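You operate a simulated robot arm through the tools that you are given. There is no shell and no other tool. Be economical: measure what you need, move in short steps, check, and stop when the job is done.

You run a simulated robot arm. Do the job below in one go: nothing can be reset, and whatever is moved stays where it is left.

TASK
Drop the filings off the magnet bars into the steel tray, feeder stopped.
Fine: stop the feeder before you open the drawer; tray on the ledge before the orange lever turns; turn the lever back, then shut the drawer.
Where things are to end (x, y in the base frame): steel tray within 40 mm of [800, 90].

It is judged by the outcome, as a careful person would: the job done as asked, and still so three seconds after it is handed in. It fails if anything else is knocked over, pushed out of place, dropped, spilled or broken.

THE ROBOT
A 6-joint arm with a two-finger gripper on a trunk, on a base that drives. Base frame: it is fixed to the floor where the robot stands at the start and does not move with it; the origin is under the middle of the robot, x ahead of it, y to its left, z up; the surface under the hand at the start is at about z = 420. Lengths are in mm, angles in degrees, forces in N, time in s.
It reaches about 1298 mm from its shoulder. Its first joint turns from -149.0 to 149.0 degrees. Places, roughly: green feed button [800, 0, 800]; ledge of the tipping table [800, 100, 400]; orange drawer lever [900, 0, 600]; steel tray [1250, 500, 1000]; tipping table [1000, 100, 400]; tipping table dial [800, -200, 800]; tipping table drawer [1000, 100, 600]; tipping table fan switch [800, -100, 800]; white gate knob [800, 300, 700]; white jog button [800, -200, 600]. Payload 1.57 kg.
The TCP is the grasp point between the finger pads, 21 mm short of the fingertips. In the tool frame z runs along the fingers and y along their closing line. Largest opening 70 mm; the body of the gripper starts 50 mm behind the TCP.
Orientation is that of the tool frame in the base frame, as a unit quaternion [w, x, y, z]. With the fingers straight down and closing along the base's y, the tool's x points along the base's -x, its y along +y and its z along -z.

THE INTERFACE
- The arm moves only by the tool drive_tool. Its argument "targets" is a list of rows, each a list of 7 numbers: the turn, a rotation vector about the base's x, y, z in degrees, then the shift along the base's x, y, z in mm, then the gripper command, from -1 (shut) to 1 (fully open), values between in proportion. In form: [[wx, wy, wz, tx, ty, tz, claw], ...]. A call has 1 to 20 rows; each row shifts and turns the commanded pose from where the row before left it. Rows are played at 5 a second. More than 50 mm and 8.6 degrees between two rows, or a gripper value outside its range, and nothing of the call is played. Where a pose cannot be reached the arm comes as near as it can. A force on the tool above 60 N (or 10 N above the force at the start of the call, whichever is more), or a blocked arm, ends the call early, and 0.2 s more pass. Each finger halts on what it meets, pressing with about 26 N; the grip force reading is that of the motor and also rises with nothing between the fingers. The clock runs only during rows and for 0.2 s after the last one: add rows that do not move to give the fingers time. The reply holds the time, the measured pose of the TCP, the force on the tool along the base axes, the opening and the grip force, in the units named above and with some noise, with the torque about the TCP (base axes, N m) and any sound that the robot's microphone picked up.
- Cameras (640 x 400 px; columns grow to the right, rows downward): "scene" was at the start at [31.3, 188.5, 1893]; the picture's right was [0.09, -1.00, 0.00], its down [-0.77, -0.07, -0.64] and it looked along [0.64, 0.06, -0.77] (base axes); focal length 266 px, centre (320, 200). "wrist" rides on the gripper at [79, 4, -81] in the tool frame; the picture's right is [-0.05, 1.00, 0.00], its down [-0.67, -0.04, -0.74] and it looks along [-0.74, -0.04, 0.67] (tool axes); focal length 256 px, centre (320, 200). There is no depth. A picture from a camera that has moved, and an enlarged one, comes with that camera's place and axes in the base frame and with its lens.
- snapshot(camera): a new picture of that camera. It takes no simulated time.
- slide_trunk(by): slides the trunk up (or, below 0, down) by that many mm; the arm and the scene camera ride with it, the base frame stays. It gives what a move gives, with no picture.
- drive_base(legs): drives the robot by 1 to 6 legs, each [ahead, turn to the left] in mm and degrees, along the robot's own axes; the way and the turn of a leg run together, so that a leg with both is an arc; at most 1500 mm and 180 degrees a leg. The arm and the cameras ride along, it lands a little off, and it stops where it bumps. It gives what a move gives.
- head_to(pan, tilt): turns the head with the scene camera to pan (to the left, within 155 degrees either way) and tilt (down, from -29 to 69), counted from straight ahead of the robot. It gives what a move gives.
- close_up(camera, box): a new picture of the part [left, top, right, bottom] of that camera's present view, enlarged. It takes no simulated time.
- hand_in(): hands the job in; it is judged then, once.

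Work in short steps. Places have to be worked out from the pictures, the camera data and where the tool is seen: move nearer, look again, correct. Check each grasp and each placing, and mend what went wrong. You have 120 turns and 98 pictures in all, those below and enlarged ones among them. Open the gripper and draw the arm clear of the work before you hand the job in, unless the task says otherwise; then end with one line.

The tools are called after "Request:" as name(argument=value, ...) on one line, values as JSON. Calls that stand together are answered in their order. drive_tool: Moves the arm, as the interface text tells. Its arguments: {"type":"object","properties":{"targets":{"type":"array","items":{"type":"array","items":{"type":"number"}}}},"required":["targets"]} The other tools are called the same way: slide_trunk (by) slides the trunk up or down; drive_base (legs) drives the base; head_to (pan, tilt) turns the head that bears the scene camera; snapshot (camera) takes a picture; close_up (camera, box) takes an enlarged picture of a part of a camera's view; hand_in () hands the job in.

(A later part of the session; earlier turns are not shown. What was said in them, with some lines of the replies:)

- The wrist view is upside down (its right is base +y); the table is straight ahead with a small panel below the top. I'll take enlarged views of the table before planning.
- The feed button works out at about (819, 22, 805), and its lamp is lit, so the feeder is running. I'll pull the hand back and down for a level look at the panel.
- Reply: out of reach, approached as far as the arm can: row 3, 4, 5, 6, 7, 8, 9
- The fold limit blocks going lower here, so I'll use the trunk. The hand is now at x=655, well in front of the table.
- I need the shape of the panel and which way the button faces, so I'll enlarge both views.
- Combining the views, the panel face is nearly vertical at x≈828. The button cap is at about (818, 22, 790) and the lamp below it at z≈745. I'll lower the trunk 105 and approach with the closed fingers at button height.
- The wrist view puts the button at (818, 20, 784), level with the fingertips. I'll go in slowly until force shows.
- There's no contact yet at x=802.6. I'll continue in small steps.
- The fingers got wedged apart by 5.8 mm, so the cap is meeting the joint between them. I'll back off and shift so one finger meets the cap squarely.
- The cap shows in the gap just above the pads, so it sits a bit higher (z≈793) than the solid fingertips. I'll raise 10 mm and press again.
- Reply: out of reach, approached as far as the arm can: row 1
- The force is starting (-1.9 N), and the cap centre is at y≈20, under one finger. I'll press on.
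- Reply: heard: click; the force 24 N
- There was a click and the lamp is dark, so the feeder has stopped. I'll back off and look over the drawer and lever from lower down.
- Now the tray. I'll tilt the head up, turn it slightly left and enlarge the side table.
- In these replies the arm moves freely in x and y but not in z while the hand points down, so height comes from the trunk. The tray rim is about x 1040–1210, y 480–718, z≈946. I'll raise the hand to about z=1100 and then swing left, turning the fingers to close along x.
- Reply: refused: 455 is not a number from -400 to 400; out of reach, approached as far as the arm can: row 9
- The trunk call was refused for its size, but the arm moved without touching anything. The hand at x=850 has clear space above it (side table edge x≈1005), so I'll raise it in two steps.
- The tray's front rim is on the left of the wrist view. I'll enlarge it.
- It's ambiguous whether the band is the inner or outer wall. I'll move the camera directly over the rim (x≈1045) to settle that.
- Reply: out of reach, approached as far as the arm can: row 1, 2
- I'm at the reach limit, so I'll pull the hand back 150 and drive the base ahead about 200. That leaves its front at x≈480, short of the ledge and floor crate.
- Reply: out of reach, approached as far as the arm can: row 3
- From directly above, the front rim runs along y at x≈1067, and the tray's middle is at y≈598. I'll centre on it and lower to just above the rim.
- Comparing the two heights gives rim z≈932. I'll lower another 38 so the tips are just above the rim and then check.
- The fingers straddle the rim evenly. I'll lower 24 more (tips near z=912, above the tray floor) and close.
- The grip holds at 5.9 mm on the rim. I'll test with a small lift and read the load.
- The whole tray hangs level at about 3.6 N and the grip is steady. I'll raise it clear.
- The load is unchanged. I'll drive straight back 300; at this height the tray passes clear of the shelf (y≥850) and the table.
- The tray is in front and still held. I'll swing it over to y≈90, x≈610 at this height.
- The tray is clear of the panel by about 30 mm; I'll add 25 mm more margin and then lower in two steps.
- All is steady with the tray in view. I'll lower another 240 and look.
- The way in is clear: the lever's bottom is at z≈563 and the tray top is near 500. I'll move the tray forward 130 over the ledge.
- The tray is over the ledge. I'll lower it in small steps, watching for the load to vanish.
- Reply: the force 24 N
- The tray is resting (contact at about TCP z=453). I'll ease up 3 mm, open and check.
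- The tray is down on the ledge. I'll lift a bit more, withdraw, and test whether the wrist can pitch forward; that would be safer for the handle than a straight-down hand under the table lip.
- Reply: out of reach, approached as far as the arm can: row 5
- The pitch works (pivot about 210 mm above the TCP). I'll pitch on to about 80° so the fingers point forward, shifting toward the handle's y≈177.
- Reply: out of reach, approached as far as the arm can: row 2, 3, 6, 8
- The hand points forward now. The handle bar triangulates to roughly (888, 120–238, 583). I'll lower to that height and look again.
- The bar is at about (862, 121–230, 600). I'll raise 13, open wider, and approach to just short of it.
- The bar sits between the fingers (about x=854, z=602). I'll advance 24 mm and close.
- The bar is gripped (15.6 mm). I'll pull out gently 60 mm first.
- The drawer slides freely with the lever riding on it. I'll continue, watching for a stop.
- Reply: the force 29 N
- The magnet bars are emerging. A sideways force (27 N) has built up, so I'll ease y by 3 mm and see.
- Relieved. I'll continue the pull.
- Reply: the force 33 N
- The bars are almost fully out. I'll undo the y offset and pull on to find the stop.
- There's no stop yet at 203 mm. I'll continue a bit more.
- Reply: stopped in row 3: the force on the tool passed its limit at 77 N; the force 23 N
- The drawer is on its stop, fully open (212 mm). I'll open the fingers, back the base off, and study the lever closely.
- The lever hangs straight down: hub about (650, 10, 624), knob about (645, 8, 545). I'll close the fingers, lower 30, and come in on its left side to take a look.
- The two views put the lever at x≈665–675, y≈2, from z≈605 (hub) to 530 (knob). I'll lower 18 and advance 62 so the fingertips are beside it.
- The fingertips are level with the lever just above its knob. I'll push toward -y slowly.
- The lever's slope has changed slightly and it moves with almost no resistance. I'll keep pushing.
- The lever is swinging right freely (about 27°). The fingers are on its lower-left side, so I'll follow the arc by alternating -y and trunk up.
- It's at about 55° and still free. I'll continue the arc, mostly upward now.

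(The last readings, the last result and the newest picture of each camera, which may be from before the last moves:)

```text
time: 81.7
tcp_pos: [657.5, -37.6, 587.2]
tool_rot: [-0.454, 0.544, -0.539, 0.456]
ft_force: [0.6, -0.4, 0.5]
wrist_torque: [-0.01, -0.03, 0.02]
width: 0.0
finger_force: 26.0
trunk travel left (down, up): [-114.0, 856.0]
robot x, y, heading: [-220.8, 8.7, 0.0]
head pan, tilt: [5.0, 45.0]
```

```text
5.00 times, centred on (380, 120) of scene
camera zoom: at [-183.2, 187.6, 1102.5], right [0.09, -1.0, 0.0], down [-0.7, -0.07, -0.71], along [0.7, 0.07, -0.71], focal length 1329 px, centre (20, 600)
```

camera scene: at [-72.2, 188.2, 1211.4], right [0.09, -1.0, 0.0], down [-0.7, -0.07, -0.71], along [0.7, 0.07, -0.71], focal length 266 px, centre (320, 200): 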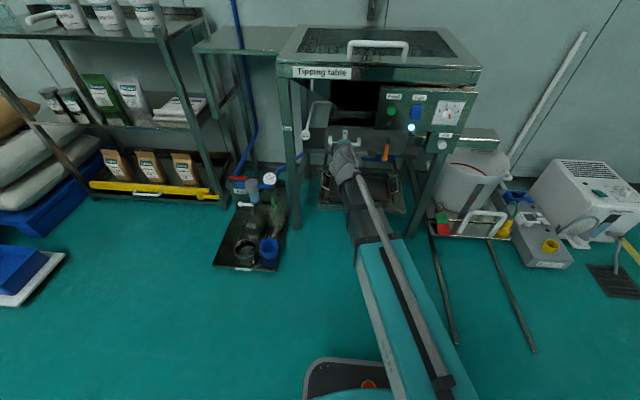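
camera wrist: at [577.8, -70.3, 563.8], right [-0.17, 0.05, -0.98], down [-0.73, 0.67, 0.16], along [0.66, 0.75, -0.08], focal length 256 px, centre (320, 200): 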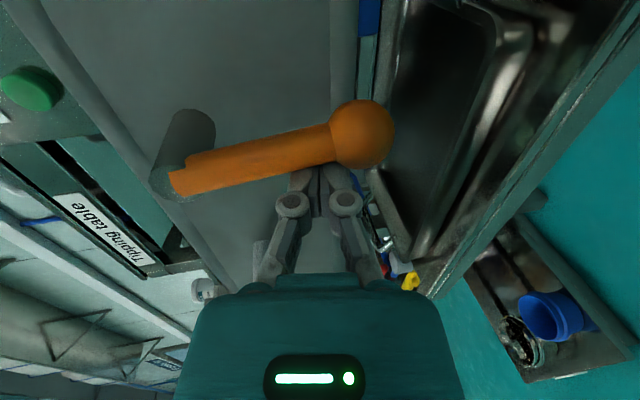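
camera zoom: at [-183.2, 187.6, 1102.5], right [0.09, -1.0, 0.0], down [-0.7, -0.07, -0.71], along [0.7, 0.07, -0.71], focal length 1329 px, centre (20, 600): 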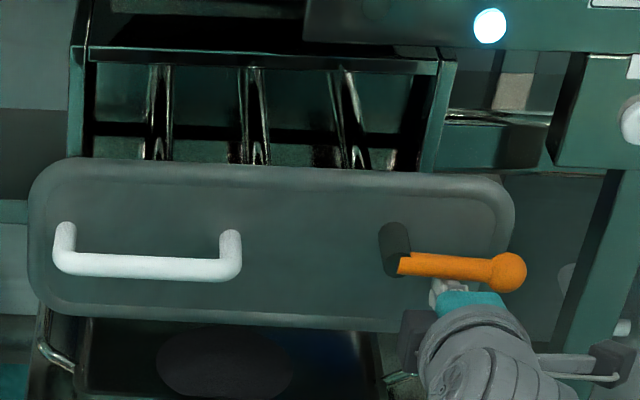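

The filings have dropped: the bars are bare and there's a pile in the tray. To turn the lever back I'll withdraw, rise above it and come in from the top.

Request:
drive_tool(targets=[[0, 0, 0, 0, 0, 0, -1], [0, 0, 0, -30, 0, 0, -1], [0, 0, 0, -30, 0, 0, -1], [0, 0, 0, 0, -18, 0, -1], [0, 0, 0, 0, 0, 0, -1]])

Request:
slide_trunk(by=50)

Request:
close_up(camera="scene", box=[290, 80, 450, 200])

Request:
snapshot(camera="wrist")

```text
time: 82.9
tcp_pos: [597.0, -56.4, 587.5]
tool_rot: [-0.453, 0.544, -0.539, 0.455]
ft_force: [-0.1, -0.1, 0.0]
wrist_torque: [-0.02, -0.03, 0.02]
width: 0.0
finger_force: 25.8
trunk travel left (down, up): [-114.0, 856.0]
robot x, y, heading: [-217.0, 15.1, 0.1]
head pan, tilt: [5.0, 45.0]
```

```text
time: 83.8
tcp_pos: [597.6, -55.3, 636.9]
tool_rot: [-0.453, 0.544, -0.54, 0.455]
ft_force: [0.2, -0.2, 0.2]
wrist_torque: [-0.02, 0.02, 0.01]
width: 0.2
finger_force: 25.8
trunk travel left (down, up): [-164.0, 806.0]
robot x, y, heading: [-220.7, 10.4, 0.5]
head pan, tilt: [5.0, 45.0]
```

```text
3.33 times, centred on (370, 140) of scene
camera zoom: at [-183.2, 187.6, 1152.4], right [0.09, -1.0, 0.0], down [-0.7, -0.07, -0.71], along [0.7, 0.07, -0.71], focal length 886 px, centre (153, 400)
```

zoom: 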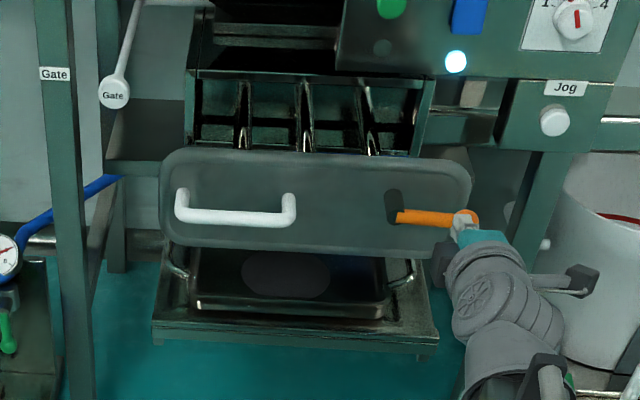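

```text
24 pictures are left
camera wrist: at [517.2, -136.3, 647.6], right [-0.17, 0.05, -0.98], down [-0.73, 0.67, 0.16], along [0.66, 0.75, -0.08], focal length 256 px, centre (320, 200)
```

wrist: 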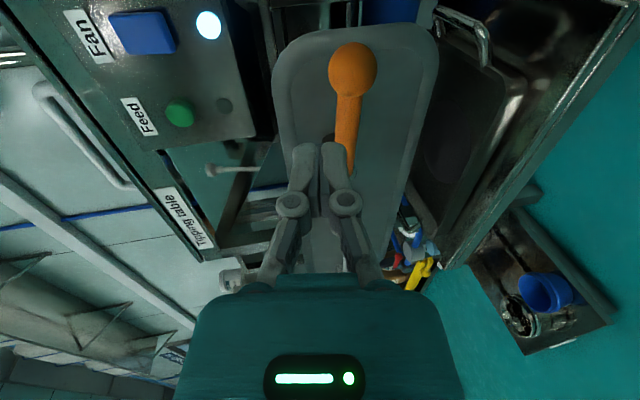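

The lever rests horizontal with its bar at z≈607 and knob at y≈-78. The fingertips are just above the bar, so I'll advance 60 and press down with the trunk.

Request:
drive_tool(targets=[[0, 0, 0, 30, 0, 0, -1], [0, 0, 0, 30, 0, 0, -1], [0, 0, 0, 0, 0, 0, -1]])

Request:
slide_trunk(by=-30)

Request:
close_up(camera="scene", box=[330, 90, 450, 180])

```text
time: 84.6
tcp_pos: [656.4, -54.5, 637.5]
tool_rot: [-0.454, 0.544, -0.538, 0.456]
ft_force: [0.9, -0.6, -0.5]
wrist_torque: [0.0, 0.0, -0.01]
width: 0.0
finger_force: 26.1
trunk travel left (down, up): [-164.0, 806.0]
robot x, y, heading: [-216.2, 9.7, 0.3]
head pan, tilt: [5.0, 45.0]
```

```text
time: 85.4
tcp_pos: [656.9, -53.1, 606.9]
tool_rot: [-0.454, 0.544, -0.539, 0.456]
ft_force: [0.7, -0.7, 0.0]
wrist_torque: [0.03, 0.04, -0.01]
width: 0.0
finger_force: 25.9
trunk travel left (down, up): [-134.0, 836.0]
robot x, y, heading: [-218.7, 7.4, 0.2]
head pan, tilt: [5.0, 45.0]
```

```text
4.44 times, centred on (390, 135) of scene
camera zoom: at [-183.2, 187.6, 1122.3], right [0.09, -1.0, 0.0], down [-0.7, -0.07, -0.71], along [0.7, 0.07, -0.71], focal length 1181 px, centre (9, 489)
```

zoom: 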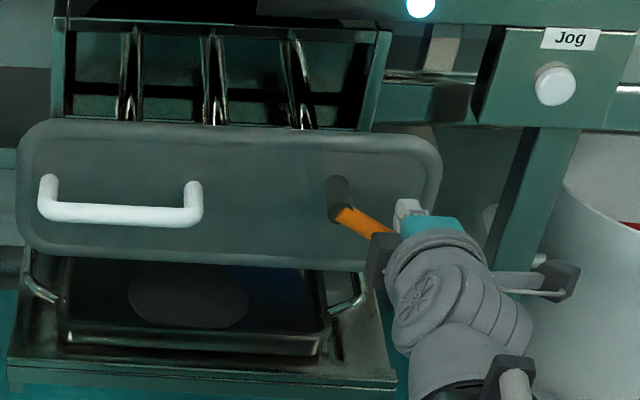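

The lever is coming down. I'll continue: lower 25, then push toward +y.

Request:
slide_trunk(by=-25)

Request:
drive_tool(targets=[[0, 0, 0, 0, 5, 0, -1], [0, 0, 0, 0, 5, 0, -1], [0, 0, 0, 0, 0, 0, -1]])

Request:
slide_trunk(by=-22)

Request:
drive_tool(targets=[[0, 0, 0, 0, 6, 0, -1], [0, 0, 0, 0, 6, 0, -1], [0, 0, 0, 0, 5, 0, -1], [0, 0, 0, 0, 0, 0, -1]])

Request:
close_up(camera="scene", box=[330, 80, 450, 170])

```text
time: 86.1
tcp_pos: [657.6, -54.0, 583.2]
tool_rot: [-0.453, 0.544, -0.539, 0.456]
ft_force: [-0.7, 0.4, 0.1]
wrist_torque: [0.02, 0.01, -0.01]
width: 0.1
finger_force: 26.3
trunk travel left (down, up): [-109.0, 861.0]
robot x, y, heading: [-217.9, 12.0, 0.4]
head pan, tilt: [5.0, 45.0]
```

```text
time: 86.9
tcp_pos: [658.1, -43.3, 582.6]
tool_rot: [-0.455, 0.543, -0.538, 0.456]
ft_force: [-0.1, -0.5, 0.4]
wrist_torque: [0.0, 0.01, 0.0]
width: 0.2
finger_force: 26.2
trunk travel left (down, up): [-109.0, 861.0]
robot x, y, heading: [-220.4, 10.3, 0.3]
head pan, tilt: [5.0, 45.0]
```

```text
time: 87.6
tcp_pos: [657.6, -44.3, 559.9]
tool_rot: [-0.455, 0.543, -0.538, 0.457]
ft_force: [0.0, -0.4, -0.4]
wrist_torque: [-0.01, 0.01, 0.0]
width: 0.0
finger_force: 26.5
trunk travel left (down, up): [-87.0, 883.0]
robot x, y, heading: [-216.3, 11.0, 0.3]
head pan, tilt: [5.0, 45.0]
```

```text
time: 88.6
tcp_pos: [657.1, -27.1, 560.6]
tool_rot: [-0.455, 0.543, -0.538, 0.456]
ft_force: [-0.3, -0.5, -1.4]
wrist_torque: [-0.04, 0.02, -0.01]
width: 0.0
finger_force: 26.3
trunk travel left (down, up): [-87.0, 883.0]
robot x, y, heading: [-217.8, 10.0, 0.4]
head pan, tilt: [5.0, 45.0]
```

```text
4.44 times, centred on (390, 125) of scene
camera zoom: at [-183.2, 187.5, 1075.4], right [0.09, -1.0, 0.0], down [-0.7, -0.07, -0.71], along [0.7, 0.07, -0.71], focal length 1181 px, centre (9, 533)
```

zoom: 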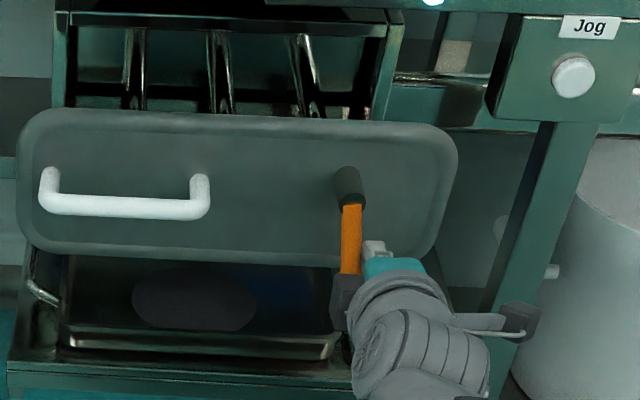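

It's nearly vertical. I'll push the last few degrees in small steps, watching for the stop.

Request:
drive_tool(targets=[[0, 0, 0, 0, 3, 0, -1], [0, 0, 0, 0, 3, 0, -1], [0, 0, 0, 0, 2, 0, -1], [0, 0, 0, 0, 0, 0, -1]])

Request:
close_up(camera="scene", box=[330, 80, 450, 170])

```text
time: 89.6
tcp_pos: [657.9, -20.0, 560.9]
tool_rot: [-0.454, 0.543, -0.539, 0.456]
ft_force: [-0.1, 0.4, 0.0]
wrist_torque: [-0.01, 0.01, 0.01]
width: 0.0
finger_force: 26.4
trunk travel left (down, up): [-87.0, 883.0]
robot x, y, heading: [-219.1, 5.8, 0.2]
head pan, tilt: [5.0, 45.0]
```

```text
4.44 times, centred on (390, 125) of scene
camera zoom: at [-183.2, 187.6, 1075.4], right [0.09, -1.0, 0.0], down [-0.7, -0.07, -0.71], along [0.7, 0.07, -0.71], focal length 1181 px, centre (9, 533)
```

zoom: 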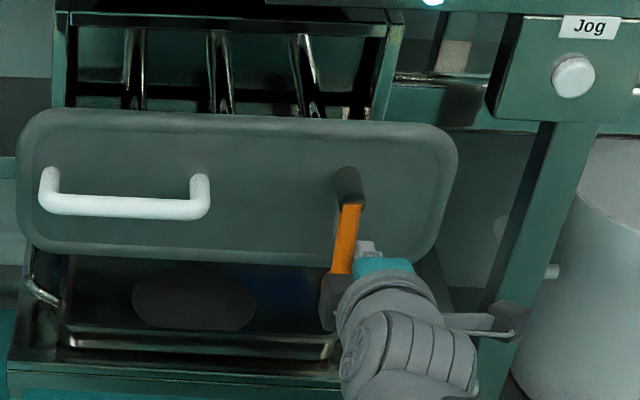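

Request:
drive_tool(targets=[[0, 0, 0, 0, 2, 0, -1], [0, 0, 0, 0, 0, 0, -1]])

```text
time: 90.2
tcp_pos: [658.1, -17.0, 560.0]
tool_rot: [-0.455, 0.543, -0.538, 0.456]
ft_force: [0.0, 0.3, -1.1]
wrist_torque: [-0.03, 0.0, -0.01]
width: 0.1
finger_force: 25.9
trunk travel left (down, up): [-87.0, 883.0]
robot x, y, heading: [-216.0, 9.7, 0.0]
head pan, tilt: [5.0, 45.0]
```

Request:
drive_tool(targets=[[0, 0, 0, 0, 2, 0, -1], [0, 0, 0, 0, 1, 0, -1], [0, 0, 0, 0, 0, 0, -1]])

Request:
close_up(camera="scene", box=[340, 80, 440, 160])

```text
time: 91.0
tcp_pos: [657.8, -15.1, 559.5]
tool_rot: [-0.454, 0.542, -0.54, 0.457]
ft_force: [-2.8, -23.9, -1.0]
wrist_torque: [0.0, -0.14, -0.11]
width: 5.9
finger_force: 28.6
trunk travel left (down, up): [-87.0, 883.0]
robot x, y, heading: [-218.4, 10.6, 0.6]
head pan, tilt: [5.0, 45.0]
```

```text
5.00 times, centred on (390, 120) of scene
camera zoom: at [-183.2, 186.6, 1075.6], right [0.09, -1.0, 0.0], down [-0.7, -0.07, -0.71], along [0.7, 0.07, -0.71], focal length 1329 px, centre (-30, 600)
```

zoom: 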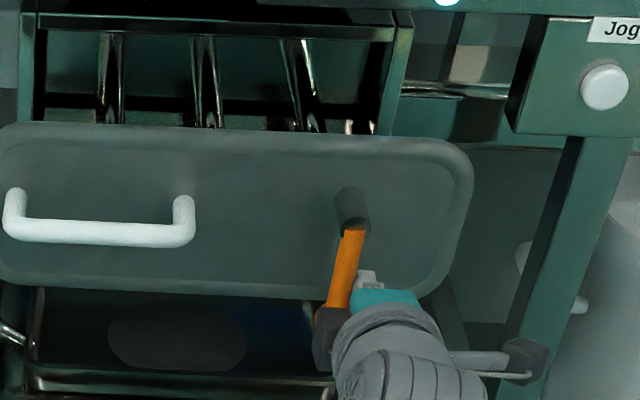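

A firm stop was met (-24 N), so the lever is fully back. I'll move off it, withdraw, and line up with the drawer face between handle and lever.

Request:
drive_tool(targets=[[0, 0, 0, 0, -6, 0, -1], [0, 0, 0, -35, 0, 0, -1], [0, 0, 0, -35, 0, 0, -1], [0, 0, 0, 0, 0, 0, -1]])

Request:
slide_trunk(by=65)

Request:
drive_tool(targets=[[0, 0, 0, 0, 46, 0, -1], [0, 0, 0, 0, 46, 0, -1], [0, 0, 0, 0, 5, 0, -1], [0, 0, 0, 0, 0, 0, -1]])

Request:
close_up(camera="scene", box=[290, 70, 450, 190])

```text
time: 92.0
tcp_pos: [589.5, -19.7, 561.0]
tool_rot: [-0.454, 0.543, -0.539, 0.456]
ft_force: [0.1, -0.3, -0.5]
wrist_torque: [0.02, 0.01, -0.03]
width: 0.0
finger_force: 28.1
trunk travel left (down, up): [-87.0, 883.0]
robot x, y, heading: [-217.0, 12.9, 0.5]
head pan, tilt: [5.0, 45.0]
```

```text
time: 93.0
tcp_pos: [588.8, -20.9, 624.5]
tool_rot: [-0.454, 0.544, -0.538, 0.456]
ft_force: [-1.1, -0.8, -0.8]
wrist_torque: [-0.02, -0.03, 0.01]
width: 0.0
finger_force: 28.4
trunk travel left (down, up): [-152.0, 818.0]
robot x, y, heading: [-220.8, 4.5, 0.2]
head pan, tilt: [5.0, 45.0]
```

```text
time: 94.0
tcp_pos: [588.3, 76.3, 625.9]
tool_rot: [-0.455, 0.543, -0.538, 0.457]
ft_force: [0.2, -0.3, -0.2]
wrist_torque: [0.0, -0.01, 0.0]
width: 0.0
finger_force: 28.3
trunk travel left (down, up): [-152.0, 818.0]
robot x, y, heading: [-216.7, 7.0, 0.3]
head pan, tilt: [5.0, 45.0]
```

```text
3.33 times, centred on (370, 130) of scene
camera zoom: at [-183.2, 187.6, 1140.4], right [0.09, -1.0, 0.0], down [-0.7, -0.07, -0.71], along [0.7, 0.07, -0.71], focal length 886 px, centre (153, 433)
```

zoom: 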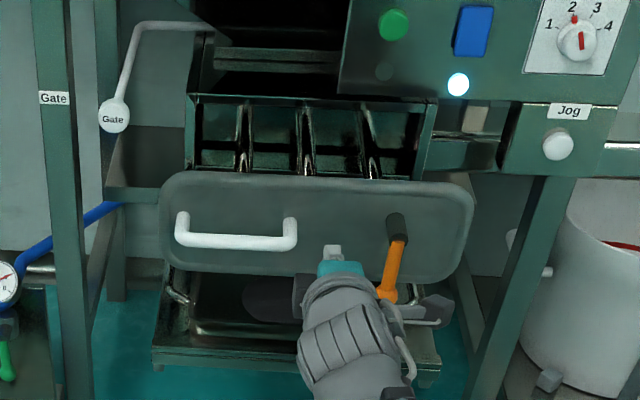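

Lever vertical, drawer face clear. I'll push the face in.

Request:
drive_tool(targets=[[0, 0, 0, 25, 0, 0, -1], [0, 0, 0, 25, 0, 0, -1], [0, 0, 0, 15, 0, 0, -1], [0, 0, 0, 15, 0, 0, -1], [0, 0, 0, 15, 0, 0, -1], [0, 0, 0, 15, 0, 0, -1], [0, 0, 0, 15, 0, 0, -1], [0, 0, 0, 15, 0, 0, -1], [0, 0, 0, 15, 0, 0, -1], [0, 0, 0, 15, 0, 0, -1], [0, 0, 0, 0, 0, 0, -1]])

Request:
close_up(camera="scene", box=[290, 70, 450, 190])

```text
time: 96.4
tcp_pos: [757.6, 74.4, 625.7]
tool_rot: [-0.454, 0.544, -0.539, 0.456]
ft_force: [0.4, 0.6, 0.6]
wrist_torque: [0.0, 0.04, 0.01]
width: 0.0
finger_force: 28.1
trunk travel left (down, up): [-152.0, 818.0]
robot x, y, heading: [-216.4, 12.3, 0.8]
head pan, tilt: [5.0, 45.0]
```

```text
3.33 times, centred on (370, 130) of scene
camera zoom: at [-183.2, 187.6, 1140.4], right [0.09, -1.0, 0.0], down [-0.7, -0.07, -0.71], along [0.7, 0.07, -0.71], focal length 886 px, centre (153, 433)
```

zoom: 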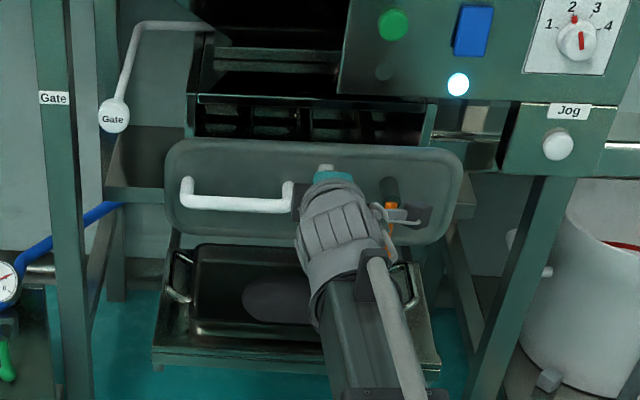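

The drawer is going in smoothly. I'll continue to the end.

Request:
drive_tool(targets=[[0, 0, 0, 15, 0, 0, -1], [0, 0, 0, 15, 0, 0, -1], [0, 0, 0, 15, 0, 0, -1], [0, 0, 0, 15, 0, 0, -1], [0, 0, 0, 15, 0, 0, -1], [0, 0, 0, 10, 0, 0, -1], [0, 0, 0, 8, 0, 0, -1], [0, 0, 0, 5, 0, 0, -1], [0, 0, 0, 5, 0, 0, -1], [0, 0, 0, 5, 0, 0, -1], [0, 0, 0, 4, 0, 0, -1], [0, 0, 0, 4, 0, 0, -1], [0, 0, 0, 4, 0, 0, -1], [0, 0, 0, 4, 0, 0, -1], [0, 0, 0, 4, 0, 0, -1], [0, 0, 0, 0, 0, 0, -1]])

Request:
close_up(camera="scene", box=[290, 70, 450, 190])

```text
time: 99.8
tcp_pos: [887.1, 75.6, 625.5]
tool_rot: [-0.454, 0.544, -0.538, 0.456]
ft_force: [0.1, -0.2, 0.5]
wrist_torque: [-0.03, 0.01, 0.03]
width: 0.0
finger_force: 28.5
trunk travel left (down, up): [-152.0, 818.0]
robot x, y, heading: [-218.8, 9.1, 0.3]
head pan, tilt: [5.0, 45.0]
```

```text
3.33 times, centred on (370, 130) of scene
camera zoom: at [-183.1, 187.6, 1140.4], right [0.09, -1.0, 0.0], down [-0.7, -0.07, -0.71], along [0.7, 0.07, -0.71], focal length 886 px, centre (153, 433)
```

zoom: 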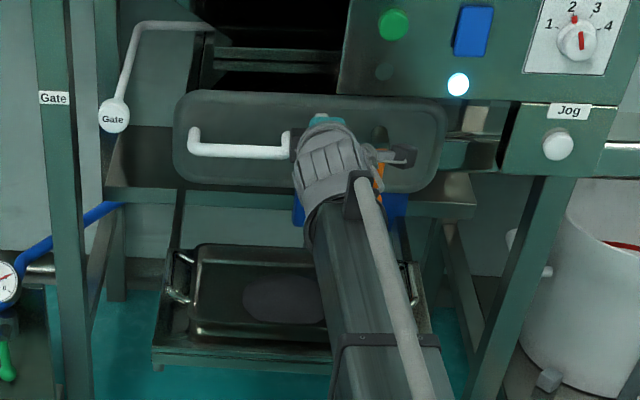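

No stop felt yet; I'll go on in small steps.

Request:
drive_tool(targets=[[0, 0, 0, 3, 0, 0, -1], [0, 0, 0, 3, 0, 0, -1], [0, 0, 0, 3, 0, 0, -1], [0, 0, 0, 3, 0, 0, -1], [0, 0, 0, 3, 0, 0, -1], [0, 0, 0, 3, 0, 0, -1], [0, 0, 0, 0, 0, 0, -1]])

```text
time: 100.7
tcp_pos: [890.4, 76.7, 624.9]
tool_rot: [-0.452, 0.544, -0.54, 0.456]
ft_force: [-8.0, -0.7, 2.6]
wrist_torque: [-0.01, -0.06, -0.04]
width: 0.0
finger_force: 28.2
trunk travel left (down, up): [-152.0, 818.0]
robot x, y, heading: [-218.0, 8.1, 0.2]
head pan, tilt: [5.0, 45.0]
stopped in row 4: the force on the tool passed its limit at 65 N (the readings are from after the stop); the commanded pose is now the measured one
```

The stop was met at 65 N, so the drawer is shut. I'll withdraw, open the gripper and inspect.

Request:
drive_tool(targets=[[0, 0, 0, -25, 0, 0, -1], [0, 0, 0, -40, 0, 0, -1], [0, 0, 0, -45, 0, 0, -1], [0, 0, 0, -45, 0, 0, -1], [0, 0, 0, -45, 0, 0, -1], [0, 0, 0, -45, 0, 0, -1], [0, 0, 0, -45, 0, 0, 0], [0, 0, 0, 0, 0, 0, 0.5], [0, 0, 0, 0, 0, 0, 0.5]])

Request:
drive_base(legs=[[-150, 0]])

Request:
close_up(camera="scene", box=[270, 50, 450, 185])

```text
time: 102.7
tcp_pos: [601.8, 75.4, 624.7]
tool_rot: [-0.452, 0.545, -0.541, 0.454]
ft_force: [0.9, 0.0, -0.5]
wrist_torque: [-0.02, 0.01, 0.01]
width: 52.3
finger_force: 0.0
out of reach, approached as far as the arm can: row 2, 5
trunk travel left (down, up): [-152.0, 818.0]
robot x, y, heading: [-219.2, 8.5, 0.2]
head pan, tilt: [5.0, 45.0]
```

```text
time: 104.3
tcp_pos: [448.4, 73.5, 623.6]
tool_rot: [-0.452, 0.544, -0.541, 0.454]
ft_force: [-0.3, -0.2, 0.1]
wrist_torque: [0.0, 0.01, 0.0]
width: 52.6
finger_force: 0.0
trunk travel left (down, up): [-152.0, 818.0]
robot x, y, heading: [-368.6, 4.5, 0.2]
head pan, tilt: [5.0, 45.0]
```

```text
2.96 times, centred on (360, 118) of scene
camera zoom: at [-334.9, 186.6, 1140.4], right [0.09, -1.0, 0.0], down [-0.7, -0.07, -0.71], along [0.7, 0.07, -0.71], focal length 787 px, centre (202, 444)
```

zoom: 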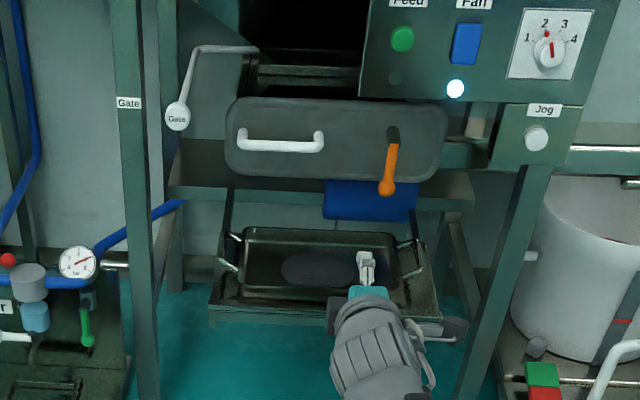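

Everything reads as asked: the drawer is shut, the lever is down, and the feed lamp is dark. The tray with the filings is on the ledge, centred near (797, 97), and the hand is open and clear. Handing in.

Request:
hand_in()

```text
The job is handed in.
```

The filings are off the magnet bars and in the steel tray, which sits on the ledge at about (797, 97). The feeder is stopped, the lever turned back and the drawer shut.
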